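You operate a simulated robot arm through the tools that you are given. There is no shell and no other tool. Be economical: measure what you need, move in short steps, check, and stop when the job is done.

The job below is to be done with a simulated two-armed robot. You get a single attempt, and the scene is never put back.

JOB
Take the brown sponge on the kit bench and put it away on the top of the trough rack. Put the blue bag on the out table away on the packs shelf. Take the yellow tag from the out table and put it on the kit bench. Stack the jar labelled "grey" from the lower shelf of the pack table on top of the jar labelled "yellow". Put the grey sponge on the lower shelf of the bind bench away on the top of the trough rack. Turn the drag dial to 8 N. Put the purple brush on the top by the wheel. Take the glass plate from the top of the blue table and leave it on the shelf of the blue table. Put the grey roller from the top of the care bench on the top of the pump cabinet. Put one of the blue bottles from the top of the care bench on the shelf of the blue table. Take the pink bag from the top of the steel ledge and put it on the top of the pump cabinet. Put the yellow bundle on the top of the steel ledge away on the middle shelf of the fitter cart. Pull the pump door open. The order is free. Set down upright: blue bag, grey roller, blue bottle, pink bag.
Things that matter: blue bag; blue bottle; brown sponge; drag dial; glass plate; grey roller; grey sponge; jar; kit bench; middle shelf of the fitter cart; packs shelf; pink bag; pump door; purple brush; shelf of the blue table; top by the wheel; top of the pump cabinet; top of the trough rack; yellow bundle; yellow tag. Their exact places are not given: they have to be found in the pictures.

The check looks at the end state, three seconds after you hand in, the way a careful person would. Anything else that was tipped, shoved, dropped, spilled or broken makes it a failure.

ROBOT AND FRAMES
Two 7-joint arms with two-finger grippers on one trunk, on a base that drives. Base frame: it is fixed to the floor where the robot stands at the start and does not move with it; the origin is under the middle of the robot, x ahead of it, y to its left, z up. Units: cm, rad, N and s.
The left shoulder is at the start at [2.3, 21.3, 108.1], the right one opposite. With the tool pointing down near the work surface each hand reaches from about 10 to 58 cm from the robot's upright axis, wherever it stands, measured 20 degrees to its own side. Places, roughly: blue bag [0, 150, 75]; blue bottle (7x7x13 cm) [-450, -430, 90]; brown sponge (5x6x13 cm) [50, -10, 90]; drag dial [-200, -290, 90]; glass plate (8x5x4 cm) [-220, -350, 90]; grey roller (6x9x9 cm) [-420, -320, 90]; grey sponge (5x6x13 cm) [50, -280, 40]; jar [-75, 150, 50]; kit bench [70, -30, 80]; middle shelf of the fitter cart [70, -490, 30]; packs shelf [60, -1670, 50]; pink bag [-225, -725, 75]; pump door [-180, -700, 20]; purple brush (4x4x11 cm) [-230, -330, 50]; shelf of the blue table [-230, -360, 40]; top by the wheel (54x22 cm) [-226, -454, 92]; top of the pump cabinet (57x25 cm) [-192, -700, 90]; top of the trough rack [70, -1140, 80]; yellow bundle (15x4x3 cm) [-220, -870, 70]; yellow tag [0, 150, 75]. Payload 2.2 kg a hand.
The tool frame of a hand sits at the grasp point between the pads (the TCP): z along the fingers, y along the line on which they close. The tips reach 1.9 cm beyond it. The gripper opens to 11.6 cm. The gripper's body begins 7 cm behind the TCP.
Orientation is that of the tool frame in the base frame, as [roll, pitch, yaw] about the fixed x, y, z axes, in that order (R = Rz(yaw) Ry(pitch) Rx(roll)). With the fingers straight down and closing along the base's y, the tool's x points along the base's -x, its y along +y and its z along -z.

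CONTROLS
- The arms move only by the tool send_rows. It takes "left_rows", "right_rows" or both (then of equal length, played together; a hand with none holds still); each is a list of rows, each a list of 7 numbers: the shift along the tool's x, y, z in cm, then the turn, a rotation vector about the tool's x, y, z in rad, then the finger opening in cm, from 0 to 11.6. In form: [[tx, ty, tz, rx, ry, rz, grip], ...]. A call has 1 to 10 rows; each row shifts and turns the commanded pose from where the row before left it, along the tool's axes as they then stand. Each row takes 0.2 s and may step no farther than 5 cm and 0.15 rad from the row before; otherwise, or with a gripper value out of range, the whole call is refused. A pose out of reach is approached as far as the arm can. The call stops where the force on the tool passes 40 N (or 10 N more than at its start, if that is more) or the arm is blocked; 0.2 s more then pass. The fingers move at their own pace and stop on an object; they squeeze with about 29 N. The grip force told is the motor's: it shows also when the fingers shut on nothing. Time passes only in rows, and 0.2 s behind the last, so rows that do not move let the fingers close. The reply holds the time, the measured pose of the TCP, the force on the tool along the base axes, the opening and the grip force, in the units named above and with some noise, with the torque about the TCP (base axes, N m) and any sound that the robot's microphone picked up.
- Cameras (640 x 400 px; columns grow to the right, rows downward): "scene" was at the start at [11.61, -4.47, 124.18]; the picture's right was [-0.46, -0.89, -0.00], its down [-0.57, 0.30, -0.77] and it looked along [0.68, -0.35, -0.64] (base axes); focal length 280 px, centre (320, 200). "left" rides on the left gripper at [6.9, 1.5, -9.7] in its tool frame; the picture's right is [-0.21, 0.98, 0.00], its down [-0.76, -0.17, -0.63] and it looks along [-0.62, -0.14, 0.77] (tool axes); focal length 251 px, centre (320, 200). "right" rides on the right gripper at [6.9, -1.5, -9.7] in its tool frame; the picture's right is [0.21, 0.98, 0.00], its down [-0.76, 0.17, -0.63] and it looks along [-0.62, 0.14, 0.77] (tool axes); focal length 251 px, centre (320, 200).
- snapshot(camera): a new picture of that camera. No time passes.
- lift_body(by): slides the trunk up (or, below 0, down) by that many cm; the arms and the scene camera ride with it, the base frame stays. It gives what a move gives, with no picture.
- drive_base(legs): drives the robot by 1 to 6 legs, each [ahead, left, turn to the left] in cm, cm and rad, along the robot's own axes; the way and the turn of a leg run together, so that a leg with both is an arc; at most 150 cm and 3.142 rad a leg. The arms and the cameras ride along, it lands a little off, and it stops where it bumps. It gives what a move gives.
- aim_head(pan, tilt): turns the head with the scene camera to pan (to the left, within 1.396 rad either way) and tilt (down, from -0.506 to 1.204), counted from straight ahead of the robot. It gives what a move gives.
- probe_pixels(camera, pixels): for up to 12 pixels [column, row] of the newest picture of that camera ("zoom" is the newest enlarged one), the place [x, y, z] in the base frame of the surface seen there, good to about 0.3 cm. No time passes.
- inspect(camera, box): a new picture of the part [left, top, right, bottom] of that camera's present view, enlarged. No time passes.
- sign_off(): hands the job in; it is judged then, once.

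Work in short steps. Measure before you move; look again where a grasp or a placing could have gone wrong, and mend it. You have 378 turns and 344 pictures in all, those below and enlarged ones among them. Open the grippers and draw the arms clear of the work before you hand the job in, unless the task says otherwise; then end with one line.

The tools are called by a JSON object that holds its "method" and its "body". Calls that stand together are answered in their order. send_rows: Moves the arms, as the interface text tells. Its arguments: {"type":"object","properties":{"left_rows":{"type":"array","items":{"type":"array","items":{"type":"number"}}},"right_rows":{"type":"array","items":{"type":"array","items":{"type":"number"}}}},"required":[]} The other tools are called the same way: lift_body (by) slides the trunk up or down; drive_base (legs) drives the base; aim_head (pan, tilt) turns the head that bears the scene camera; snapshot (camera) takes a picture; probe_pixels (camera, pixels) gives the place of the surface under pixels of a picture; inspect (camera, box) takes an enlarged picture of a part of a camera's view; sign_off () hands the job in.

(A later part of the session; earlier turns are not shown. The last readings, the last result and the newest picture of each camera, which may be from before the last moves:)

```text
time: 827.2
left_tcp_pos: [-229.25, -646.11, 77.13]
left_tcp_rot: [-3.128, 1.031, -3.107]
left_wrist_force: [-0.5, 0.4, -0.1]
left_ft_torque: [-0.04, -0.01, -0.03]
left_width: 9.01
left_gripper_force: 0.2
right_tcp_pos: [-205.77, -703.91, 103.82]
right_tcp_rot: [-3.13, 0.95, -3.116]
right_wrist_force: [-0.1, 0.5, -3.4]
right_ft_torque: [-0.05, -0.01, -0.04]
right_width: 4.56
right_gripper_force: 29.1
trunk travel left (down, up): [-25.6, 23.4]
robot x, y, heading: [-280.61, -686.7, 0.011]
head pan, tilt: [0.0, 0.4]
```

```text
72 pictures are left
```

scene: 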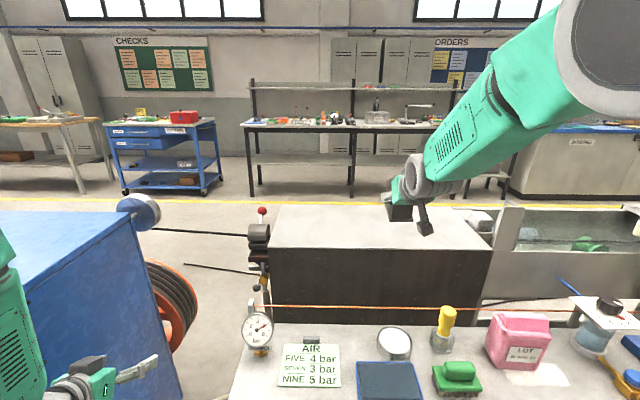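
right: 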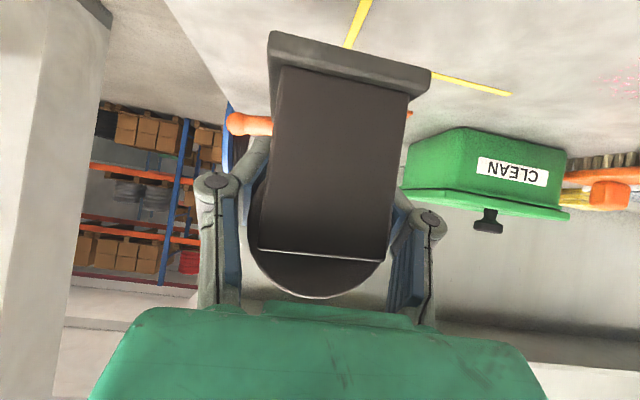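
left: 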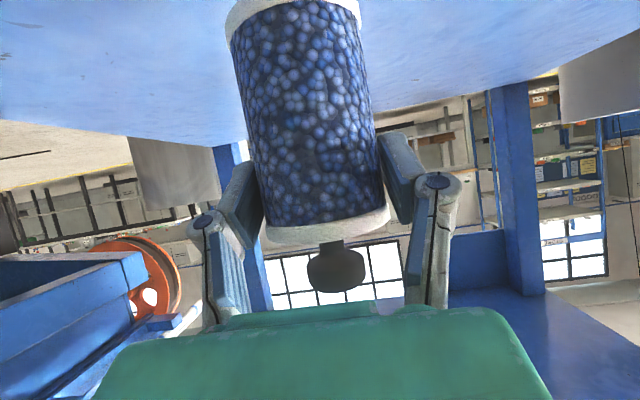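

I extend 10 cm over the cabinet top and lower to just above it.

{"method": "send_rows", "body": {"right_rows": [[-1.95, 0, 2.7, 0, 0, 0, 4], [-1.95, 0, 2.7, 0, 0, 0, 4], [-1.9, 0, 2.7, 0, 0, 0, 4], [2, 0, 1.45, 0, 0, 0, 4], [2, 0, 1.45, 0, 0, 0, 4], [1.6, 0, 1.15, 0, 0, 0, 4], [0, 0, 0, 0, 0, 0, 4]]}}

{"method": "inspect", "body": {"camera": "scene", "box": [330, 150, 510, 260]}}

```text
time: 828.8
left_tcp_pos: [-229.46, -646.46, 77.71]
left_tcp_rot: [-3.137, 1.037, -3.113]
left_wrist_force: [-0.4, -1.1, 0.2]
left_ft_torque: [0.03, 0.02, 0.0]
left_width: 8.98
left_gripper_force: 0.2
right_tcp_pos: [-196.11, -703.98, 97.07]
right_tcp_rot: [-3.138, 0.955, -3.122]
right_wrist_force: [0.2, 0.0, -2.5]
right_ft_torque: [-0.01, 0.02, 0.0]
right_width: 4.57
right_gripper_force: 29.6
trunk travel left (down, up): [-25.6, 23.4]
robot x, y, heading: [-280.89, -687.06, 0.014]
head pan, tilt: [0.0, 0.4]
```

```text
3.56 times, centred on (420, 205) of scene
```

zoom: 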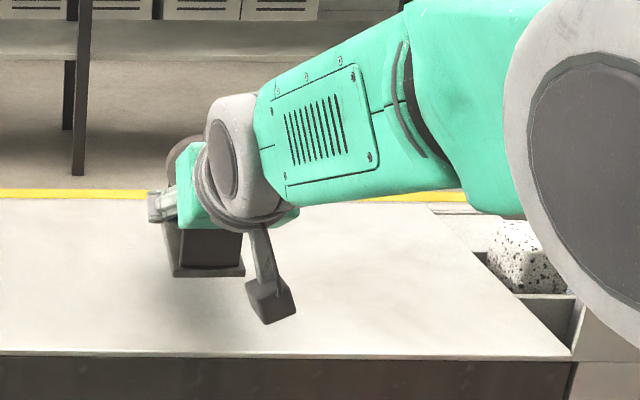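

{"method": "send_rows", "body": {"right_rows": [[0.81, 0, 0.58, 0, 0, 0, 4], [0.4, 0, 0.29, 0, 0, 0, 4], [0.3, 0, 0.2, 0, 0, 0, 4], [0, 0, 0, 0, 0, 0, 4]]}}

{"method": "send_rows", "body": {"right_rows": [[0.24, 0, 0.17, 0, 0, 0, 4], [0.16, 0, 0.12, 0, 0, 0, 4], [0, 0, 0, 0, 0, 0, 4]]}}

```text
time: 829.8
left_tcp_pos: [-229.45, -646.55, 77.66]
left_tcp_rot: [-3.135, 1.035, -3.114]
left_wrist_force: [0.0, -0.6, -0.3]
left_ft_torque: [-0.01, -0.03, -0.03]
left_width: 9.0
left_gripper_force: 0.1
right_tcp_pos: [-196.11, -704.23, 95.25]
right_tcp_rot: [-3.139, 0.952, -3.125]
right_wrist_force: [0.7, -0.4, -3.1]
right_ft_torque: [0.05, 0.0, 0.01]
right_width: 4.46
right_gripper_force: 29.2
trunk travel left (down, up): [-25.6, 23.4]
robot x, y, heading: [-280.92, -687.01, 0.017]
head pan, tilt: [0.0, 0.4]
```

```text
time: 830.6
left_tcp_pos: [-229.42, -646.43, 77.52]
left_tcp_rot: [-3.136, 1.038, -3.114]
left_wrist_force: [-0.2, -0.3, 0.5]
left_ft_torque: [0.03, 0.0, -0.03]
left_width: 8.97
left_gripper_force: 0.0
right_tcp_pos: [-196.03, -704.21, 94.99]
right_tcp_rot: [-3.138, 0.955, -3.125]
right_wrist_force: [0.2, 0.3, -3.1]
right_ft_torque: [-0.03, 0.02, -0.01]
right_width: 4.46
right_gripper_force: 29.2
trunk travel left (down, up): [-25.6, 23.4]
robot x, y, heading: [-280.72, -686.96, 0.018]
head pan, tilt: [0.0, 0.4]
```

{"method": "send_rows", "body": {"right_rows": [[0.24, 0, 0.17, 0, 0, 0, 4], [0.24, 0, 0.17, 0, 0, 0, 4], [0.24, 0, 0.17, 0, 0, 0, 4], [0, 0, 0, 0, 0, 0, 4]]}}

{"method": "inspect", "body": {"camera": "scene", "box": [350, 170, 450, 240]}}

```text
time: 831.6
left_tcp_pos: [-229.46, -646.48, 77.71]
left_tcp_rot: [-3.137, 1.038, -3.114]
left_wrist_force: [-0.3, 0.1, 0.2]
left_ft_torque: [0.02, 0.02, -0.05]
left_width: 9.0
left_gripper_force: 0.1
right_tcp_pos: [-196.13, -704.33, 94.53]
right_tcp_rot: [-3.137, 0.963, -3.126]
right_wrist_force: [9.1, -1.5, 17.8]
right_ft_torque: [0.47, 0.37, -0.16]
right_width: 4.39
right_gripper_force: 29.1
trunk travel left (down, up): [-25.6, 23.4]
robot x, y, heading: [-281.11, -686.85, 0.01]
head pan, tilt: [0.0, 0.4]
```

```text
5.71 times, centred on (400, 205) of scene
```

zoom: 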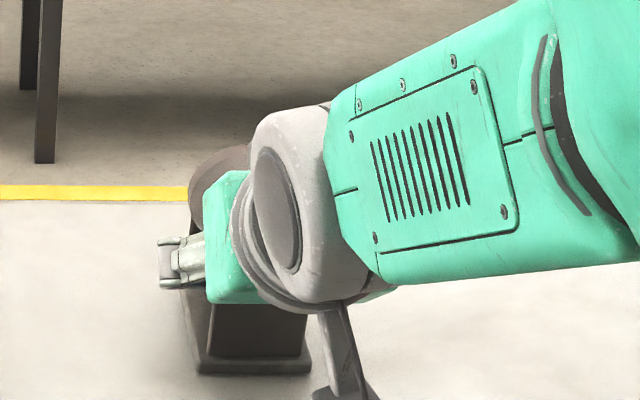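

Contact (18 N). I open, retreat along the tool axis and check.

{"method": "send_rows", "body": {"right_rows": [[-0.16, 0, -0.12, 0, 0, 0, 4], [0, 0, 0, 0, 0, 0, 6], [0, 0, 0, 0, 0, 0, 8], [0, 0, 0, 0, 0, 0, 8], [0, 0, -2, 0, 0, 0, 8], [0, 0, -3, 0, 0, 0, 8], [0, 0, -3, 0, 0, 0, 8], [0, 0, -3, 0, 0, 0, 8]]}}

{"method": "inspect", "body": {"camera": "scene", "box": [300, 150, 560, 400]}}

```text
time: 833.4
left_tcp_pos: [-229.57, -646.63, 77.64]
left_tcp_rot: [-3.136, 1.037, -3.113]
left_wrist_force: [0.4, -0.5, 0.4]
left_ft_torque: [0.0, 0.02, 0.0]
left_width: 9.0
left_gripper_force: 0.0
right_tcp_pos: [-205.65, -704.48, 100.45]
right_tcp_rot: [-3.139, 0.956, -3.122]
right_wrist_force: [0.2, 0.7, -0.6]
right_ft_torque: [-0.03, 0.0, -0.01]
right_width: 8.02
right_gripper_force: 0.1
trunk travel left (down, up): [-25.6, 23.4]
robot x, y, heading: [-280.97, -687.05, 0.014]
head pan, tilt: [0.0, 0.4]
```

```text
1.60 times, centred on (430, 275) of scene
```

zoom: 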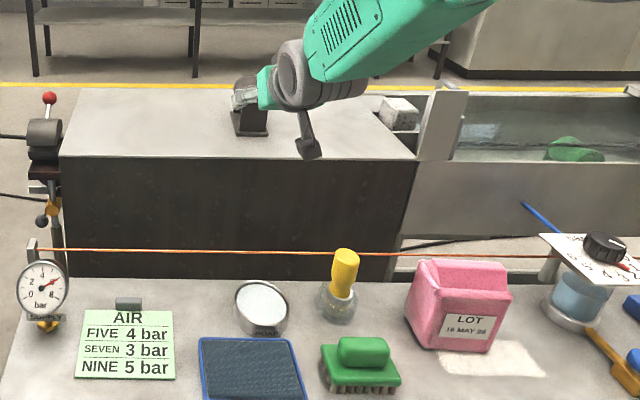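

The roller stands on the cabinet top. For the pink bag I back off 30 cm, level the right hand and shift right to face the bag.

{"method": "drive_base", "body": {"legs": [[-38, 0, -0.012], [0, -24, 0]]}}

{"method": "send_rows", "body": {"right_rows": [[2, 0, 1.3, 0, -0.1, 0, 11.5], [2, 0, 1.3, 0, -0.1, 0, 11.5], [2, 0, 1, 0, -0.1, 0, 11.5], [2, 0, 0.8, 0, -0.1, 0, 11.5], [2, 0, 0.6, 0, -0.1, 0, 11.5], [2, 0, 0.4, 0, -0.1, 0, 11.5], [2, 0, 0, 0, 0, 0, 11.5]]}}

{"method": "snapshot", "body": {"camera": "right"}}

```text
time: 837.1
left_tcp_pos: [-265.88, -670.14, 77.51]
left_tcp_rot: [-3.129, 1.037, -3.114]
left_wrist_force: [-0.6, -0.1, 0.4]
left_ft_torque: [-0.01, 0.0, -0.04]
left_width: 9.02
left_gripper_force: 0.1
right_tcp_pos: [-242.39, -728.37, 100.24]
right_tcp_rot: [-3.13, 0.956, -3.126]
right_wrist_force: [-0.6, 0.4, -0.6]
right_ft_torque: [-0.03, -0.01, -0.05]
right_width: 7.97
right_gripper_force: 0.1
trunk travel left (down, up): [-25.6, 23.4]
robot x, y, heading: [-317.84, -710.65, 0.009]
head pan, tilt: [0.0, 0.4]
```

```text
time: 838.7
left_tcp_pos: [-266.18, -670.42, 77.73]
left_tcp_rot: [-3.134, 1.04, -3.122]
left_wrist_force: [0.3, -0.5, 0.2]
left_ft_torque: [-0.03, 0.0, 0.02]
left_width: 9.02
left_gripper_force: 0.0
right_tcp_pos: [-241.99, -728.6, 85.25]
right_tcp_rot: [-2.787, 1.558, -2.781]
right_wrist_force: [0.2, -0.2, 0.3]
right_ft_torque: [-0.01, 0.02, -0.06]
right_width: 11.5
right_gripper_force: 0.1
trunk travel left (down, up): [-25.6, 23.4]
robot x, y, heading: [-317.99, -710.39, 0.01]
head pan, tilt: [0.0, 0.4]
```

```text
68 pictures are left
```

right: 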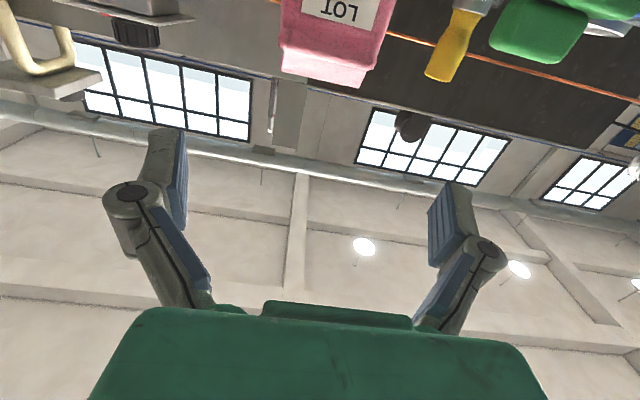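

{"method": "probe_pixels", "body": {"camera": "right", "pixels": [[288, 60], [360, 80], [325, 72], [285, 40], [375, 60], [330, 50], [450, 60], [440, 75], [320, 62]]}}

```text
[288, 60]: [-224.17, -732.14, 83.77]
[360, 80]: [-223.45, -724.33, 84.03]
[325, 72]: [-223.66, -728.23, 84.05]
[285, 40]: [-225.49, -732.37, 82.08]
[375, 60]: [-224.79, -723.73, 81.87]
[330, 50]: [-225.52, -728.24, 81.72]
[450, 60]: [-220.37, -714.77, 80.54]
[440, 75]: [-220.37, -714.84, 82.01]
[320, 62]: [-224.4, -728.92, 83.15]
```

Ridge centre ≈(-222.3,-728.2,84.1), 8 cm wide. I advance with the fingers wide open.

{"method": "send_rows", "body": {"right_rows": [[0.2, 0.1, 3.9, 0, 0, 0, 11.6], [0.2, 0.1, 3.9, 0, 0, 0, 11.6], [0.2, 0.1, 3.9, 0, 0, 0, 11.6], [0.2, 0.1, 3.9, 0, 0, 0, 11.6], [0, 0, 0, 0, 0, 0, 11.6]]}}

{"method": "snapshot", "body": {"camera": "right"}}

```text
time: 839.9
left_tcp_pos: [-266.0, -670.14, 77.64]
left_tcp_rot: [-3.131, 1.04, -3.117]
left_wrist_force: [0.0, 0.8, -1.8]
left_ft_torque: [-0.01, -0.01, -0.01]
left_width: 9.01
left_gripper_force: 0.1
right_tcp_pos: [-230.15, -728.18, 84.33]
right_tcp_rot: [-2.74, 1.555, -2.732]
right_wrist_force: [1.2, 0.4, -0.2]
right_ft_torque: [0.01, 0.02, 0.01]
right_width: 11.61
right_gripper_force: 0.1
right hand out of reach, approached as far as the arm can: row 4
trunk travel left (down, up): [-25.6, 23.4]
robot x, y, heading: [-318.2, -709.97, 0.008]
head pan, tilt: [0.0, 0.4]
```

```text
67 pictures are left
```

right: 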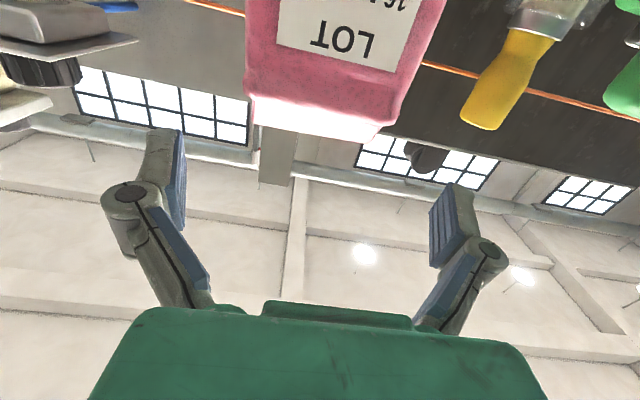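

Reach limit; I pull the hand back 5 cm and drive 12.8 cm.

{"method": "send_rows", "body": {"right_rows": [[0, 0, -2.5, 0, 0, 0, 11.6], [0, 0, -2.5, 0, 0, 0, 11.6]]}}

{"method": "drive_base", "body": {"legs": [[12.5, 0, 0]]}}

{"method": "snapshot", "body": {"camera": "right"}}

```text
time: 840.5
left_tcp_pos: [-266.11, -670.21, 77.66]
left_tcp_rot: [-3.133, 1.039, -3.117]
left_wrist_force: [-1.1, 0.4, 0.0]
left_ft_torque: [-0.02, 0.02, -0.01]
left_width: 8.99
left_gripper_force: 0.2
right_tcp_pos: [-235.64, -728.26, 84.6]
right_tcp_rot: [-2.699, 1.558, -2.692]
right_wrist_force: [-0.1, 0.2, -0.1]
right_ft_torque: [-0.01, 0.02, 0.02]
right_width: 11.63
right_gripper_force: 0.1
trunk travel left (down, up): [-25.6, 23.4]
robot x, y, heading: [-318.04, -710.4, 0.009]
head pan, tilt: [0.0, 0.4]
```

```text
time: 841.7
left_tcp_pos: [-253.97, -670.02, 77.66]
left_tcp_rot: [-3.136, 1.039, -3.117]
left_wrist_force: [0.6, 0.4, 0.1]
left_ft_torque: [-0.01, -0.04, 0.01]
left_width: 9.0
left_gripper_force: 0.0
right_tcp_pos: [-223.39, -728.24, 84.28]
right_tcp_rot: [-2.849, 1.557, -2.84]
right_wrist_force: [0.1, 0.3, -0.3]
right_ft_torque: [0.03, -0.02, 0.02]
right_width: 11.63
right_gripper_force: 0.0
trunk travel left (down, up): [-25.6, 23.4]
robot x, y, heading: [-305.79, -710.08, 0.011]
head pan, tilt: [0.0, 0.4]
```

```text
66 pictures are left
```

right: 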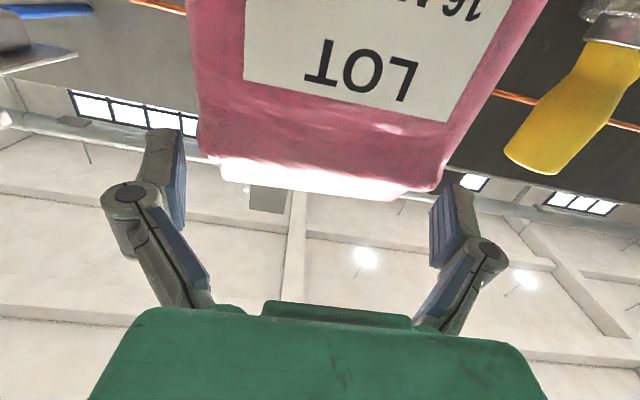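

Aligned with the seal ridge. I advance 0.8 cm, close, and lift 4 cm.

{"method": "send_rows", "body": {"right_rows": [[0, 0, 0.8, 0, 0, 0, 11.6], [0, 0, 0, 0, 0, 0, 8.5], [0, 0, 0, 0, 0, 0, 6], [0, 0, 0, 0, 0, 0, 5.5], [0, 0, 0, 0, 0, 0, 5.5], [-1, 0, 0, 0, 0, 0, 5.5], [-1.5, 0, 0, 0, 0, 0, 5.5], [-1.5, 0, 0, 0, 0, 0, 5.5]]}}

{"method": "snapshot", "body": {"camera": "right"}}

```text
time: 843.5
left_tcp_pos: [-254.38, -670.14, 78.02]
left_tcp_rot: [-3.134, 1.043, -3.118]
left_wrist_force: [-0.1, -0.1, -1.3]
left_ft_torque: [0.0, -0.02, 0.01]
left_width: 8.98
left_gripper_force: 0.1
right_tcp_pos: [-222.78, -728.24, 88.75]
right_tcp_rot: [-2.738, 1.561, -2.73]
right_wrist_force: [-0.1, 0.0, -4.8]
right_ft_torque: [0.03, -0.01, 0.02]
right_width: 8.76
right_gripper_force: 29.4
trunk travel left (down, up): [-25.6, 23.4]
robot x, y, heading: [-305.77, -710.43, 0.009]
head pan, tilt: [0.0, 0.4]
```

```text
65 pictures are left
```

right: 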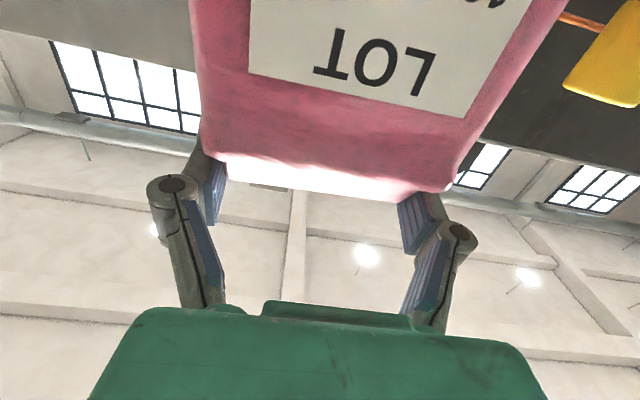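

The pink bag hangs from its seal. I raise the trunk 18 cm, then drive ahead 27 cm and 9 left over the cabinet top.

{"method": "lift_body", "body": {"by": 18.5}}

{"method": "drive_base", "body": {"legs": [[0, 9, 0], [27, 0, 0]]}}

{"method": "snapshot", "body": {"camera": "scene"}}

```text
time: 845.6
left_tcp_pos: [-254.34, -670.13, 96.43]
left_tcp_rot: [-3.134, 1.041, -3.117]
left_wrist_force: [0.2, -0.2, -0.4]
left_ft_torque: [-0.02, -0.03, 0.03]
left_width: 9.04
left_gripper_force: 0.1
right_tcp_pos: [-222.72, -728.22, 107.14]
right_tcp_rot: [-2.783, 1.561, -2.775]
right_wrist_force: [-0.2, -0.4, -2.7]
right_ft_torque: [-0.03, 0.03, -0.03]
right_width: 8.73
right_gripper_force: 28.4
trunk travel left (down, up): [-44.1, 4.9]
robot x, y, heading: [-306.17, -710.54, 0.009]
head pan, tilt: [0.0, 0.4]
```

```text
time: 848.2
left_tcp_pos: [-227.16, -657.08, 95.09]
left_tcp_rot: [-3.081, 1.043, -3.07]
left_wrist_force: [-1.0, 2.8, 0.5]
left_ft_torque: [-0.15, -0.05, -0.24]
left_width: 8.99
left_gripper_force: 0.1
right_tcp_pos: [-195.81, -714.68, 107.88]
right_tcp_rot: [-1.808, 1.54, -1.796]
right_wrist_force: [0.2, 6.4, -3.3]
right_ft_torque: [0.13, 0.08, -0.32]
right_width: 8.66
right_gripper_force: 29.3
trunk travel left (down, up): [-44.1, 4.9]
robot x, y, heading: [-278.87, -700.13, 0.002]
head pan, tilt: [0.0, 0.4]
```

```text
64 pictures are left
```

scene: 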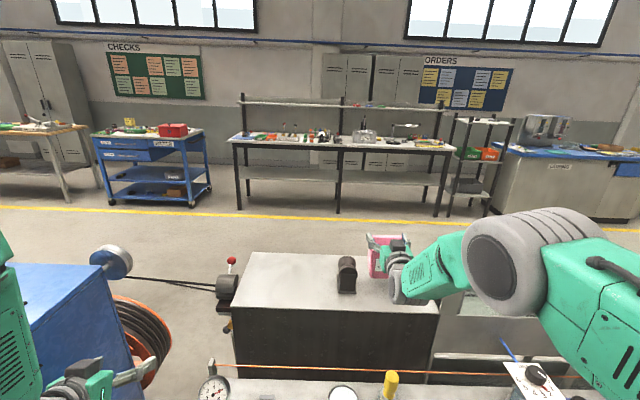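

I let the sway settle and read again.

{"method": "aim_head", "body": {"pan": -0.1, "tilt": 0.5}}

{"method": "aim_head", "body": {"pan": -0.15, "tilt": 0.5}}

{"method": "inspect", "body": {"camera": "scene", "box": [310, 150, 510, 290]}}

```text
time: 848.9
left_tcp_pos: [-227.53, -658.45, 96.16]
left_tcp_rot: [-3.129, 1.043, -3.109]
left_wrist_force: [-0.2, 1.6, -0.1]
left_ft_torque: [-0.05, -0.01, -0.11]
left_width: 8.98
left_gripper_force: 0.1
right_tcp_pos: [-196.06, -716.17, 107.63]
right_tcp_rot: [-2.23, 1.565, -2.213]
right_wrist_force: [-0.3, 1.7, -3.1]
right_ft_torque: [0.05, 0.04, -0.1]
right_width: 8.67
right_gripper_force: 29.4
trunk travel left (down, up): [-44.1, 4.9]
robot x, y, heading: [-278.49, -699.29, 0.007]
head pan, tilt: [-0.099, 0.499]
```

```text
time: 849.5
left_tcp_pos: [-227.31, -663.94, 97.94]
left_tcp_rot: [3.077, 1.045, 3.099]
left_wrist_force: [0.4, -2.6, -0.3]
left_ft_torque: [0.06, 0.01, 0.15]
left_width: 9.0
left_gripper_force: 0.0
right_tcp_pos: [-196.13, -722.38, 106.72]
right_tcp_rot: [1.745, 1.539, 1.75]
right_wrist_force: [-0.1, -3.0, -3.9]
right_ft_torque: [-0.07, 0.03, 0.14]
right_width: 8.66
right_gripper_force: 29.0
trunk travel left (down, up): [-44.1, 4.9]
robot x, y, heading: [-278.69, -701.06, 0.004]
head pan, tilt: [-0.15, 0.499]
```

```text
2.86 times, centred on (410, 220) of scene
```

zoom: 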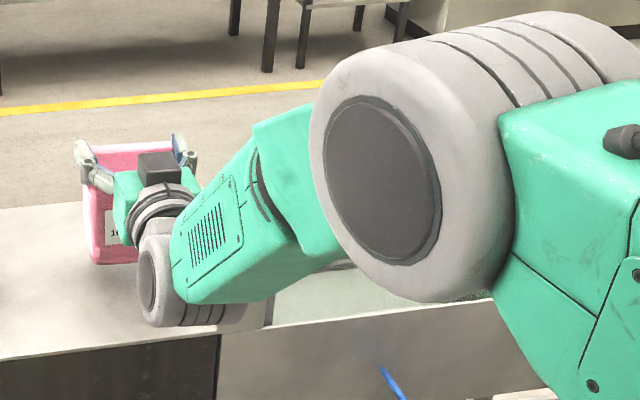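

Mean y ≈ -719, still swaying a bit. I lower the trunk 4 cm (bottom just above the top) and wait.

{"method": "lift_body", "body": {"by": -3.8}}

{"method": "aim_head", "body": {"pan": -0.15, "tilt": 0.55}}

{"method": "aim_head", "body": {"pan": -0.15, "tilt": 0.5}}

{"method": "aim_head", "body": {"pan": -0.15, "tilt": 0.55}}

```text
time: 850.3
left_tcp_pos: [-227.38, -663.8, 94.26]
left_tcp_rot: [3.079, 1.048, 3.101]
left_wrist_force: [0.3, -2.5, 0.6]
left_ft_torque: [0.11, 0.05, 0.19]
left_width: 8.99
left_gripper_force: 0.1
right_tcp_pos: [-196.11, -722.23, 103.23]
right_tcp_rot: [1.693, 1.539, 1.696]
right_wrist_force: [0.0, -2.8, -2.5]
right_ft_torque: [-0.01, 0.07, 0.13]
right_width: 8.63
right_gripper_force: 29.2
trunk travel left (down, up): [-40.3, 8.7]
robot x, y, heading: [-279.05, -700.62, 0.002]
head pan, tilt: [-0.15, 0.499]
```

```text
time: 851.0
left_tcp_pos: [-227.68, -659.37, 92.71]
left_tcp_rot: [-3.14, 1.046, -3.12]
left_wrist_force: [-1.1, 1.5, 0.8]
left_ft_torque: [-0.02, 0.0, -0.08]
left_width: 9.01
left_gripper_force: 0.0
right_tcp_pos: [-196.16, -717.36, 103.78]
right_tcp_rot: [-2.85, 1.566, -2.838]
right_wrist_force: [0.2, 1.2, -3.4]
right_ft_torque: [0.05, 0.08, -0.05]
right_width: 8.65
right_gripper_force: 29.1
trunk travel left (down, up): [-40.3, 8.7]
robot x, y, heading: [-278.65, -700.12, 0.006]
head pan, tilt: [-0.15, 0.55]
```

```text
time: 851.6
left_tcp_pos: [-227.59, -658.07, 92.31]
left_tcp_rot: [-3.12, 1.044, -3.1]
left_wrist_force: [-1.0, 1.6, -0.2]
left_ft_torque: [-0.03, -0.04, -0.1]
left_width: 9.03
left_gripper_force: 0.0
right_tcp_pos: [-196.13, -715.57, 104.01]
right_tcp_rot: [-1.949, 1.559, -1.931]
right_wrist_force: [-0.2, 2.5, -4.3]
right_ft_torque: [0.06, 0.05, -0.16]
right_width: 8.63
right_gripper_force: 28.5
trunk travel left (down, up): [-40.3, 8.7]
robot x, y, heading: [-278.84, -699.66, 0.012]
head pan, tilt: [-0.15, 0.499]
```

```text
time: 852.2
left_tcp_pos: [-227.45, -662.69, 93.71]
left_tcp_rot: [3.095, 1.044, 3.115]
left_wrist_force: [0.7, -1.1, 0.7]
left_ft_torque: [0.05, 0.01, 0.07]
left_width: 8.99
left_gripper_force: 0.0
right_tcp_pos: [-196.24, -720.94, 103.32]
right_tcp_rot: [1.789, 1.548, 1.794]
right_wrist_force: [-0.9, -2.8, -5.0]
right_ft_torque: [-0.12, -0.01, 0.13]
right_width: 8.65
right_gripper_force: 28.3
trunk travel left (down, up): [-40.3, 8.7]
robot x, y, heading: [-278.31, -700.55, 0.009]
head pan, tilt: [-0.15, 0.55]
```

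I shift the left hand 6 cm outward to bias the balance to one side, and check if it calms.

{"method": "send_rows", "body": {"left_rows": [[0, 1, -1.5, 0, 0, 0, 9], [0, 1, -2, 0, 0, 0, 9], [0, 1, -2, 0, 0, 0, 9], [0, 1, -1.5, 0, 0, 0, 9]]}}

{"method": "aim_head", "body": {"pan": 0.5, "tilt": 0.55}}

{"method": "aim_head", "body": {"pan": 0.6, "tilt": 0.5}}

{"method": "aim_head", "body": {"pan": 0.7, "tilt": 0.55}}

```text
time: 853.2
left_tcp_pos: [-233.66, -656.43, 96.6]
left_tcp_rot: [3.13, 1.046, -3.133]
left_wrist_force: [0.1, -0.3, -0.2]
left_ft_torque: [-0.03, -0.01, -0.02]
left_width: 9.0
left_gripper_force: 0.0
right_tcp_pos: [-196.18, -718.29, 103.67]
right_tcp_rot: [2.239, 1.565, 2.247]
right_wrist_force: [-0.6, 1.0, -3.6]
right_ft_torque: [0.03, 0.01, -0.02]
right_width: 8.64
right_gripper_force: 28.6
trunk travel left (down, up): [-40.3, 8.7]
robot x, y, heading: [-278.41, -699.99, 0.004]
head pan, tilt: [-0.15, 0.55]
```

```text
time: 854.2
left_tcp_pos: [-233.6, -654.41, 95.89]
left_tcp_rot: [-3.124, 1.048, -3.103]
left_wrist_force: [-0.1, 1.2, -0.2]
left_ft_torque: [-0.03, 0.0, -0.07]
left_width: 8.99
left_gripper_force: 0.1
right_tcp_pos: [-196.16, -716.05, 103.95]
right_tcp_rot: [-1.973, 1.561, -1.957]
right_wrist_force: [0.3, 2.0, -3.6]
right_ft_torque: [0.05, 0.0, -0.12]
right_width: 8.65
right_gripper_force: 28.2
trunk travel left (down, up): [-40.3, 8.7]
robot x, y, heading: [-278.73, -699.65, 0.004]
head pan, tilt: [0.499, 0.55]
```

```text
time: 854.9
left_tcp_pos: [-233.51, -657.55, 96.98]
left_tcp_rot: [3.115, 1.043, 3.135]
left_wrist_force: [0.1, 0.4, -0.3]
left_ft_torque: [0.03, -0.01, 0.02]
left_width: 8.98
left_gripper_force: 0.0
right_tcp_pos: [-196.0, -719.54, 103.44]
right_tcp_rot: [1.917, 1.556, 1.926]
right_wrist_force: [-1.2, -0.8, -4.7]
right_ft_torque: [0.01, 0.02, 0.02]
right_width: 8.62
right_gripper_force: 29.4
trunk travel left (down, up): [-40.3, 8.7]
robot x, y, heading: [-279.02, -700.45, 0.004]
head pan, tilt: [0.6, 0.499]
```

```text
time: 855.6
left_tcp_pos: [-233.6, -658.83, 97.37]
left_tcp_rot: [3.097, 1.046, 3.117]
left_wrist_force: [0.2, -1.7, -0.1]
left_ft_torque: [0.06, 0.01, 0.08]
left_width: 8.99
left_gripper_force: 0.1
right_tcp_pos: [-196.21, -720.99, 103.31]
right_tcp_rot: [1.782, 1.549, 1.789]
right_wrist_force: [0.7, -1.8, -2.5]
right_ft_torque: [0.0, 0.08, 0.1]
right_width: 8.63
right_gripper_force: 29.3
trunk travel left (down, up): [-40.3, 8.7]
robot x, y, heading: [-278.21, -700.5, 0.002]
head pan, tilt: [0.7, 0.55]
```

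It rocks gently; contact with the top will damp it. I lower in small steps until it rests.

{"method": "send_rows", "body": {"right_rows": [[0.4, 0, 0, 0, 0, 0, 5.5], [0.4, 0, 0, 0, 0, 0, 5.5], [0.4, 0, 0, 0, 0, 0, 5.5], [0.3, 0, 0, 0, 0, 0, 5.5], [0, 0, 0, 0, 0, 0, 5.5]]}}

{"method": "send_rows", "body": {"right_rows": [[0.2, 0, 0, 0, 0, 0, 5.5], [0, 0, 0, 0, 0, 0, 5.5]]}}

```text
time: 856.8
left_tcp_pos: [-233.76, -656.43, 96.49]
left_tcp_rot: [3.133, 1.048, -3.131]
left_wrist_force: [0.0, 0.1, 1.0]
left_ft_torque: [-0.01, 0.02, -0.02]
left_width: 9.0
left_gripper_force: 0.1
right_tcp_pos: [-196.32, -718.37, 102.59]
right_tcp_rot: [0.924, 1.567, 0.931]
right_wrist_force: [-0.3, -5.1, 17.2]
right_ft_torque: [0.26, -0.73, -0.25]
right_width: 8.65
right_gripper_force: 29.6
trunk travel left (down, up): [-40.3, 8.7]
robot x, y, heading: [-278.9, -700.15, 0.008]
head pan, tilt: [0.7, 0.55]
```

```text
time: 857.4
left_tcp_pos: [-233.83, -657.25, 97.0]
left_tcp_rot: [3.119, 1.049, 3.141]
left_wrist_force: [0.0, 0.5, 0.1]
left_ft_torque: [0.01, 0.0, 0.02]
left_width: 9.01
left_gripper_force: 0.1
right_tcp_pos: [-196.28, -719.09, 102.49]
right_tcp_rot: [1.254, 1.561, 1.266]
right_wrist_force: [1.0, 6.8, 24.1]
right_ft_torque: [-0.41, 0.57, -0.08]
right_width: 8.65
right_gripper_force: 29.2
trunk travel left (down, up): [-40.3, 8.7]
robot x, y, heading: [-278.72, -700.29, 0.004]
head pan, tilt: [0.7, 0.55]
```

The bag rests on the top (24 N) and the rocking is damped. I ease up slightly and open.

{"method": "send_rows", "body": {"right_rows": [[-0.25, 0, 0, 0, 0, 0, 5.5], [0, 0, 0, 0, 0, 0, 9.8], [0, 0, 0, 0, 0, 0, 11.2], [-0.8, 0, 0, 0, 0, 0, 11.2], [-1.5, 0, 0, 0, 0, 0, 11.2], [-1.8, 0, 0, 0, 0, 0, 11.2]]}}

{"method": "snapshot", "body": {"camera": "right"}}

```text
time: 858.8
left_tcp_pos: [-233.68, -656.43, 96.59]
left_tcp_rot: [3.132, 1.046, -3.129]
left_wrist_force: [0.2, 0.2, 0.2]
left_ft_torque: [0.01, 0.01, 0.0]
left_width: 8.99
left_gripper_force: 0.2
right_tcp_pos: [-196.38, -718.36, 106.35]
right_tcp_rot: [2.456, 1.563, 2.468]
right_wrist_force: [-0.6, 1.5, -0.2]
right_ft_torque: [0.0, -0.02, -0.04]
right_width: 11.2
right_gripper_force: 0.0
trunk travel left (down, up): [-40.3, 8.7]
robot x, y, heading: [-278.49, -699.92, 0.009]
head pan, tilt: [0.7, 0.55]
```

```text
62 pictures are left
```

right: 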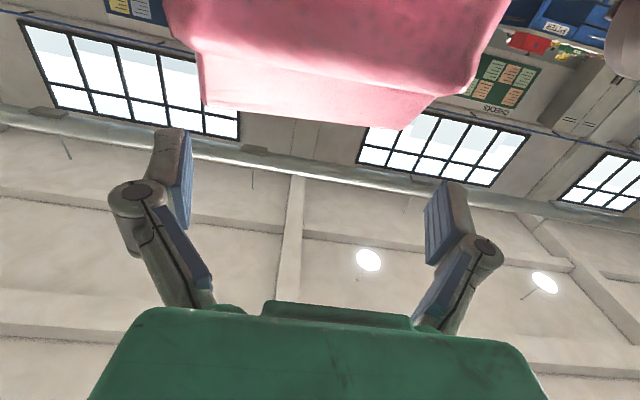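

The bag stands. I back out, lower the trunk and move along the ledge toward the bundle (y≈-870).

{"method": "drive_base", "body": {"legs": [[-40, 0, 0]]}}

{"method": "lift_body", "body": {"by": -15}}

{"method": "drive_base", "body": {"legs": [[0, -145, 0]]}}

{"method": "aim_head", "body": {"pan": 0.0, "tilt": 0.55}}

{"method": "snapshot", "body": {"camera": "scene"}}

```text
time: 861.2
left_tcp_pos: [-273.16, -656.66, 96.64]
left_tcp_rot: [3.128, 1.048, -3.131]
left_wrist_force: [0.5, 0.0, 0.0]
left_ft_torque: [0.0, 0.04, 0.01]
left_width: 8.99
left_gripper_force: 0.1
right_tcp_pos: [-235.57, -718.69, 106.34]
right_tcp_rot: [2.186, 1.564, 2.201]
right_wrist_force: [0.8, -1.3, 0.4]
right_ft_torque: [0.0, 0.01, 0.0]
right_width: 11.2
right_gripper_force: 0.1
trunk travel left (down, up): [-40.3, 8.7]
robot x, y, heading: [-317.68, -700.2, 0.009]
head pan, tilt: [0.7, 0.55]
```

```text
time: 863.0
left_tcp_pos: [-273.63, -656.68, 81.8]
left_tcp_rot: [3.13, 1.051, -3.13]
left_wrist_force: [0.2, 0.4, -0.3]
left_ft_torque: [0.0, 0.02, 0.03]
left_width: 9.01
left_gripper_force: 0.1
right_tcp_pos: [-235.98, -718.67, 91.6]
right_tcp_rot: [1.429, 1.565, 1.446]
right_wrist_force: [0.1, 0.7, -0.3]
right_ft_torque: [-0.01, 0.01, -0.01]
right_width: 11.2
right_gripper_force: 0.1
trunk travel left (down, up): [-25.3, 23.7]
robot x, y, heading: [-318.31, -700.59, 0.01]
head pan, tilt: [0.7, 0.55]
```

```text
time: 870.3
left_tcp_pos: [-270.22, -799.76, 81.72]
left_tcp_rot: [3.13, 1.05, -3.057]
left_wrist_force: [0.7, -0.1, 0.2]
left_ft_torque: [0.0, -0.02, -0.03]
left_width: 9.01
left_gripper_force: 0.0
right_tcp_pos: [-228.29, -858.78, 91.51]
right_tcp_rot: [1.526, 1.566, 1.613]
right_wrist_force: [0.6, -0.9, 0.3]
right_ft_torque: [0.0, -0.03, -0.01]
right_width: 11.2
right_gripper_force: 0.1
trunk travel left (down, up): [-25.3, 23.7]
robot x, y, heading: [-311.68, -846.69, 0.082]
head pan, tilt: [0.7, 0.55]
```

```text
time: 871.3
left_tcp_pos: [-270.54, -799.87, 82.02]
left_tcp_rot: [3.128, 1.054, -3.059]
left_wrist_force: [-0.2, 0.3, 0.1]
left_ft_torque: [-0.01, -0.03, 0.03]
left_width: 9.01
left_gripper_force: 0.2
right_tcp_pos: [-228.46, -858.88, 91.87]
right_tcp_rot: [1.029, 1.563, 1.117]
right_wrist_force: [0.5, 0.0, 0.1]
right_ft_torque: [0.04, -0.02, 0.0]
right_width: 11.22
right_gripper_force: 0.0
trunk travel left (down, up): [-25.3, 23.7]
robot x, y, heading: [-311.42, -846.99, 0.083]
head pan, tilt: [0.0, 0.55]
```

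```text
61 pictures are left
```

scene: 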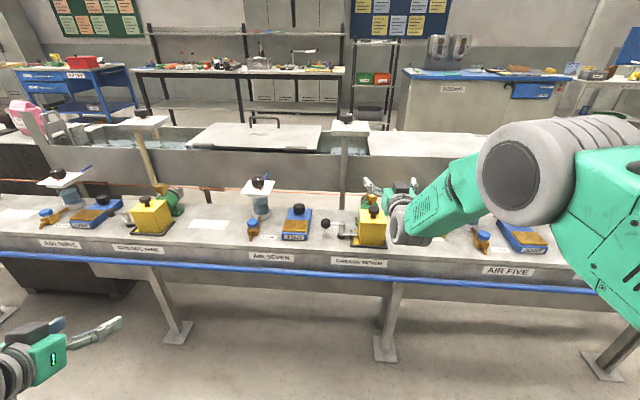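

I look for the bundle with the right hand camera, near y -870.

{"method": "drive_base", "body": {"legs": [[-15, 25, -0.08]]}}

{"method": "inspect", "body": {"camera": "scene", "box": [300, 120, 620, 320]}}

```text
time: 873.3
left_tcp_pos: [-283.06, -780.56, 82.58]
left_tcp_rot: [3.102, 1.057, 3.127]
left_wrist_force: [0.0, 0.6, 0.6]
left_ft_torque: [0.01, 0.01, 0.03]
left_width: 9.0
left_gripper_force: 0.0
right_tcp_pos: [-245.61, -842.73, 91.66]
right_tcp_rot: [1.369, 1.551, 1.382]
right_wrist_force: [0.0, -0.8, -0.1]
right_ft_torque: [0.04, 0.02, 0.06]
right_width: 11.2
right_gripper_force: 0.0
trunk travel left (down, up): [-25.3, 23.7]
robot x, y, heading: [-327.57, -823.32, 0.01]
head pan, tilt: [0.0, 0.55]
```

```text
2.00 times, centred on (460, 220) of scene
```

zoom: 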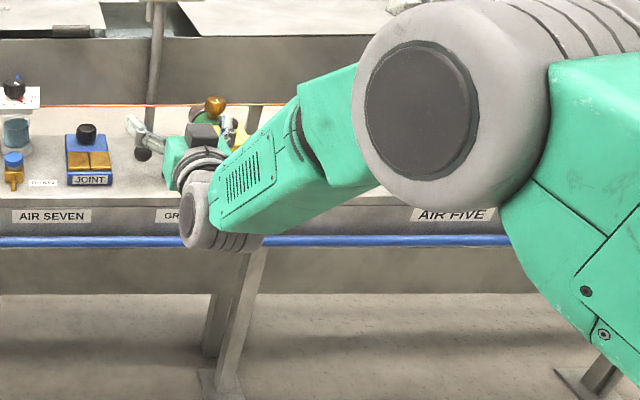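

The forearm hides that part; I move 65 cm farther so the spot comes to the left side of the view.

{"method": "drive_base", "body": {"legs": [[0, -62, -0.01]]}}

{"method": "aim_head", "body": {"pan": 0.25, "tilt": 0.5}}

{"method": "snapshot", "body": {"camera": "scene"}}

```text
time: 876.8
left_tcp_pos: [-283.11, -840.34, 81.94]
left_tcp_rot: [3.134, 1.058, -3.127]
left_wrist_force: [-0.1, 0.2, 0.3]
left_ft_torque: [-0.04, -0.03, -0.06]
left_width: 8.98
left_gripper_force: 0.0
right_tcp_pos: [-245.48, -902.23, 92.27]
right_tcp_rot: [0.356, 1.561, 0.371]
right_wrist_force: [-0.6, -0.3, 1.0]
right_ft_torque: [0.0, 0.02, -0.05]
right_width: 11.21
right_gripper_force: 0.1
trunk travel left (down, up): [-25.3, 23.7]
robot x, y, heading: [-326.97, -884.53, 0.009]
head pan, tilt: [0.0, 0.55]
```

```text
time: 877.6
left_tcp_pos: [-283.23, -840.53, 82.27]
left_tcp_rot: [3.128, 1.062, -3.131]
left_wrist_force: [0.4, 0.5, -0.1]
left_ft_torque: [0.0, 0.02, 0.0]
left_width: 9.02
left_gripper_force: 0.1
right_tcp_pos: [-245.79, -902.46, 92.51]
right_tcp_rot: [0.475, 1.558, 0.489]
right_wrist_force: [-0.5, 0.3, -0.2]
right_ft_torque: [0.02, 0.0, 0.02]
right_width: 11.21
right_gripper_force: 0.0
trunk travel left (down, up): [-25.3, 23.7]
robot x, y, heading: [-326.8, -884.28, 0.004]
head pan, tilt: [0.25, 0.499]
```

```text
59 pictures are left
```

scene: 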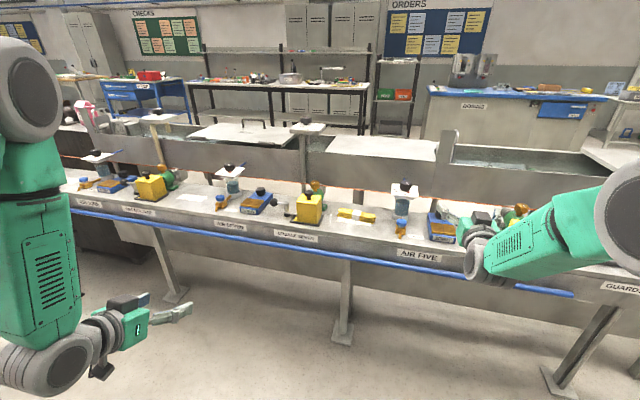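

The yellow bundle lies flat at (357,215). I zoom and measure it.

{"method": "inspect", "body": {"camera": "scene", "box": [290, 170, 450, 270]}}

{"method": "probe_pixels", "body": {"camera": "zoom", "pixels": [[200, 163], [335, 190], [265, 178], [265, 165], [265, 190], [200, 175], [335, 180], [300, 170], [420, 130], [150, 150], [260, 230]]}}

```text
4.00 times, centred on (370, 220) of scene
```

zoom: 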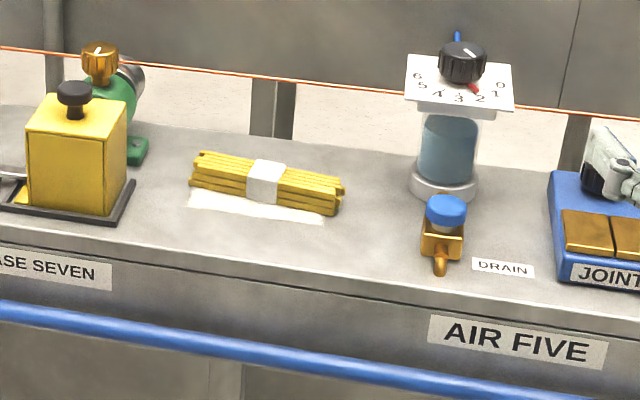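

```text
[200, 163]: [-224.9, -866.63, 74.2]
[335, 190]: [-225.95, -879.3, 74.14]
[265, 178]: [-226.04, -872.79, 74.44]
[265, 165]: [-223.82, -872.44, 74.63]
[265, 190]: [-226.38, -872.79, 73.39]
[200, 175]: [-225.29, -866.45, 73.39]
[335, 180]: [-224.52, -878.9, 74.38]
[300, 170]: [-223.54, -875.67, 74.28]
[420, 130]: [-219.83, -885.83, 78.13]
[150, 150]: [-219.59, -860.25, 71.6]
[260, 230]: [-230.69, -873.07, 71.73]
```

Bundle: along y from -866 to -880, centre (-224.5,-872.9), z 71.7–74.6. I back off and turn the right hand to point down with the fingers closing along x.

{"method": "drive_base", "body": {"legs": [[-15, 0, 0]]}}

{"method": "send_rows", "body": {"right_rows": [[0, 0, -1, 0, 0.15, 0, 8], [0, 0, -1, 0, 0.15, 0, 8], [0, 0, -1, 0, 0.15, 0, 8], [0, 0, -1, 0, 0.15, 0, 8], [0, 0, -1, 0, 0.15, 0, 8], [0, 0, -1, 0, 0.15, 0, 8], [0, 0, -1, 0, 0.15, 0, 8], [0, 0, -1, 0, 0.15, 0, 8], [0, 0, 0, 0, 0.15, 0, 8], [0, 0, 0, 0, 0.15, 0, 8]]}}

{"method": "send_rows", "body": {"right_rows": [[1, 0, 0, 0, 0.06, -0.15, 8], [0, 0, 0, 0, 0, -0.15, 8], [0, 0, 0, 0, 0, -0.15, 8], [0, 0, 0, 0, 0, -0.15, 8], [0, 0, 0, 0, 0, -0.15, 8], [0, 0, 0, 0, 0, -0.15, 8], [0, 0, 0, 0, 0, -0.15, 8], [0, 0, 0, 0, 0, -0.15, 8], [0, 0, 0, 0, 0, -0.15, 8], [0, 0, 0, 0, 0, -0.15, 8]]}}

```text
time: 878.9
left_tcp_pos: [-298.22, -841.14, 82.46]
left_tcp_rot: [3.124, 1.064, -3.139]
left_wrist_force: [0.8, -0.1, 0.8]
left_ft_torque: [0.02, 0.01, 0.05]
left_width: 9.01
left_gripper_force: 0.0
right_tcp_pos: [-260.74, -903.21, 92.65]
right_tcp_rot: [0.581, 1.556, 0.593]
right_wrist_force: [-0.6, -0.8, -0.1]
right_ft_torque: [-0.03, 0.04, 0.02]
right_width: 11.2
right_gripper_force: 0.0
trunk travel left (down, up): [-25.3, 23.7]
robot x, y, heading: [-341.78, -884.41, 0.005]
head pan, tilt: [0.25, 0.499]
```

```text
time: 881.1
left_tcp_pos: [-298.38, -841.05, 82.59]
left_tcp_rot: [3.126, 1.066, -3.138]
left_wrist_force: [0.6, -0.2, 0.5]
left_ft_torque: [0.01, -0.05, -0.03]
left_width: 8.99
left_gripper_force: 0.2
right_tcp_pos: [-268.35, -903.48, 96.49]
right_tcp_rot: [3.134, 0.085, -3.132]
right_wrist_force: [0.3, -0.4, -0.4]
right_ft_torque: [0.01, 0.01, 0.01]
right_width: 8.0
right_gripper_force: 0.1
right hand out of reach, approached as far as the arm can: row 10
trunk travel left (down, up): [-25.3, 23.7]
robot x, y, heading: [-341.82, -884.44, 0.01]
head pan, tilt: [0.25, 0.499]
```

```text
refused: row 1 steps farther than a row can; nothing moved
```

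{"method": "send_rows", "body": {"right_rows": [[4, 0, 0, 0, 0.08, 0, 8], [4, 0, 0, 0, 0, 0, 8], [3, 0, 0, 0, 0, -0.1, 8], [0, 0, 0, 0, 0, -0.15, 8], [0, 0, 0, 0, 0, -0.15, 8], [0, 0, 0, 0, 0, -0.15, 8], [0, 0, 0, 0, 0, -0.15, 8], [0, 0, 0, 0, 0, -0.15, 8], [0, 0, 0, 0, 0, -0.15, 8], [0, 0, 0, 0, 0, -0.15, 8]]}}

{"method": "send_rows", "body": {"right_rows": [[0, 0, 0, 0, 0, -0.15, 8], [0, 0, 0, 0, 0, -0.15, 8], [0, 0, 0, 0, 0, -0.12, 8]]}}

{"method": "drive_base", "body": {"legs": [[40, 30, 0]]}}

{"method": "snapshot", "body": {"camera": "right"}}

```text
time: 883.3
left_tcp_pos: [-298.52, -841.02, 82.62]
left_tcp_rot: [3.128, 1.065, -3.136]
left_wrist_force: [-0.6, 0.0, 0.5]
left_ft_torque: [-0.01, 0.0, 0.0]
left_width: 9.01
left_gripper_force: 0.1
right_tcp_pos: [-279.59, -903.57, 95.9]
right_tcp_rot: [-3.136, 0.008, -1.978]
right_wrist_force: [-0.3, -0.9, -0.2]
right_ft_torque: [0.0, -0.01, 0.0]
right_width: 7.99
right_gripper_force: 0.0
trunk travel left (down, up): [-25.3, 23.7]
robot x, y, heading: [-341.83, -884.47, 0.012]
head pan, tilt: [0.25, 0.499]
```

```text
time: 884.1
left_tcp_pos: [-298.42, -841.07, 82.5]
left_tcp_rot: [3.125, 1.068, -3.137]
left_wrist_force: [-0.5, 0.1, 0.0]
left_ft_torque: [0.02, -0.01, 0.01]
left_width: 8.98
left_gripper_force: 0.0
right_tcp_pos: [-279.66, -903.53, 96.13]
right_tcp_rot: [-3.134, 0.006, -1.558]
right_wrist_force: [1.0, 0.8, -0.2]
right_ft_torque: [-0.03, 0.02, -0.01]
right_width: 7.99
right_gripper_force: 0.0
trunk travel left (down, up): [-25.3, 23.7]
robot x, y, heading: [-341.51, -884.38, 0.009]
head pan, tilt: [0.25, 0.499]
```

```text
time: 887.1
left_tcp_pos: [-259.08, -811.29, 82.81]
left_tcp_rot: [3.116, 1.066, -3.137]
left_wrist_force: [0.1, -0.1, 0.1]
left_ft_torque: [0.02, 0.0, 0.0]
left_width: 9.0
left_gripper_force: 0.0
right_tcp_pos: [-239.71, -873.7, 95.93]
right_tcp_rot: [-3.136, 0.012, -1.552]
right_wrist_force: [0.4, 0.2, 0.7]
right_ft_torque: [0.01, 0.04, -0.03]
right_width: 8.01
right_gripper_force: 0.1
trunk travel left (down, up): [-25.3, 23.7]
robot x, y, heading: [-302.02, -854.77, 0.018]
head pan, tilt: [0.25, 0.499]
```

```text
57 pictures are left
```

right: 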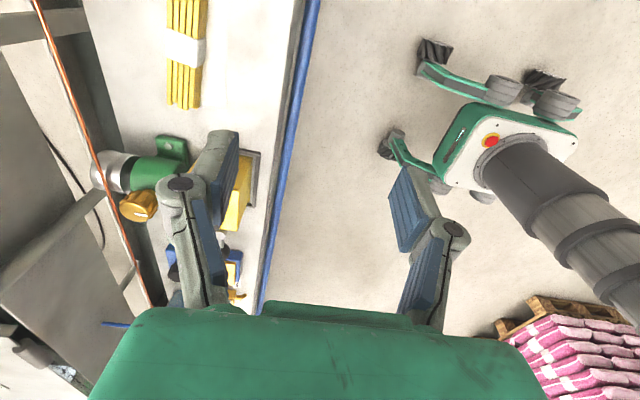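

Bundle is 15 cm farther ahead. I drive 15 cm and check alignment.

{"method": "drive_base", "body": {"legs": [[15.2, 0.5, -0.01]]}}

{"method": "send_rows", "body": {"right_rows": [[0, 0, 3.5, 0, 0, 0, 8], [0, 0, 3.5, 0, 0, 0, 8], [0, 0, 3.5, 0, 0, 0, 8], [0, 0, 0, 0, 0, 0, 8]]}}

{"method": "snapshot", "body": {"camera": "right"}}

{"method": "probe_pixels", "body": {"camera": "right", "pixels": [[300, 100], [320, 60], [340, 100], [310, 140], [320, 120]]}}

```text
time: 888.5
left_tcp_pos: [-243.48, -810.68, 82.64]
left_tcp_rot: [3.125, 1.068, -3.139]
left_wrist_force: [0.1, -0.3, 0.0]
left_ft_torque: [-0.03, 0.03, -0.01]
left_width: 8.99
left_gripper_force: 0.2
right_tcp_pos: [-224.67, -873.1, 96.11]
right_tcp_rot: [-3.13, 0.008, -1.563]
right_wrist_force: [-0.2, -0.8, 0.3]
right_ft_torque: [0.03, 0.01, 0.01]
right_width: 8.01
right_gripper_force: 0.1
trunk travel left (down, up): [-25.3, 23.7]
robot x, y, heading: [-286.89, -853.7, 0.01]
head pan, tilt: [0.25, 0.499]
```

```text
time: 889.5
left_tcp_pos: [-243.81, -810.83, 82.98]
left_tcp_rot: [3.12, 1.073, 3.14]
left_wrist_force: [-0.2, 0.2, -0.3]
left_ft_torque: [0.02, -0.01, 0.01]
left_width: 9.0
left_gripper_force: 0.1
right_tcp_pos: [-225.05, -873.59, 85.92]
right_tcp_rot: [-3.127, 0.01, -1.563]
right_wrist_force: [-0.7, 0.2, -0.2]
right_ft_torque: [0.02, 0.0, 0.0]
right_width: 8.03
right_gripper_force: 0.0
trunk travel left (down, up): [-25.3, 23.7]
robot x, y, heading: [-286.71, -853.8, 0.005]
head pan, tilt: [0.25, 0.499]
```

```text
56 pictures are left
```

right: 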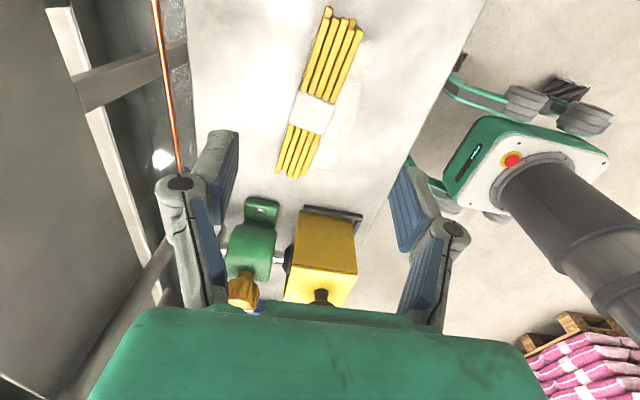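

```text
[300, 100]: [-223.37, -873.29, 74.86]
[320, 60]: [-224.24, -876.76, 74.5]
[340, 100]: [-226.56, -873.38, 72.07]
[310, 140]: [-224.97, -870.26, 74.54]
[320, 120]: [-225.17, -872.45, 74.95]
```

Aligned. I lower 11.6 cm, close across the bundle and lift.

{"method": "send_rows", "body": {"right_rows": [[-0.7, -0.4, 2.9, 0, 0, 0, 7], [0, 0, 3, 0, 0, 0, 7], [0, 0, 3, 0, 0, 0, 7], [0, 0, 2.7, 0, 0, 0, 7], [0, 0, 0, 0, 0, 0, 3], [0, 0, 0, 0, 0, 0, 2], [0, 0, 0, 0, 0, 0, 2], [0, 0, -2, 0, 0, 0, 2], [0, 0, -3, 0, 0, 0, 2]]}}

{"method": "snapshot", "body": {"camera": "right"}}

```text
time: 891.5
left_tcp_pos: [-243.77, -810.82, 82.91]
left_tcp_rot: [3.122, 1.073, -3.14]
left_wrist_force: [0.2, 1.0, 0.5]
left_ft_torque: [0.02, 0.0, 0.01]
left_width: 8.97
left_gripper_force: 0.0
right_tcp_pos: [-224.52, -872.38, 79.33]
right_tcp_rot: [-3.128, 0.007, -1.563]
right_wrist_force: [-0.2, 0.3, -0.6]
right_ft_torque: [-0.01, -0.01, -0.01]
right_width: 3.2
right_gripper_force: 28.7
trunk travel left (down, up): [-25.3, 23.7]
robot x, y, heading: [-286.55, -854.27, 0.005]
head pan, tilt: [0.25, 0.499]
```

```text
55 pictures are left
```

right: 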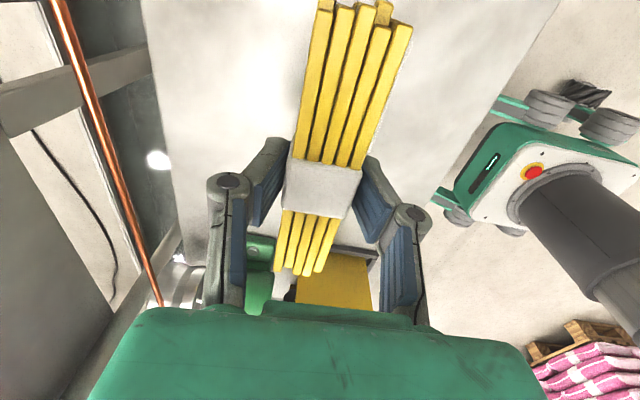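

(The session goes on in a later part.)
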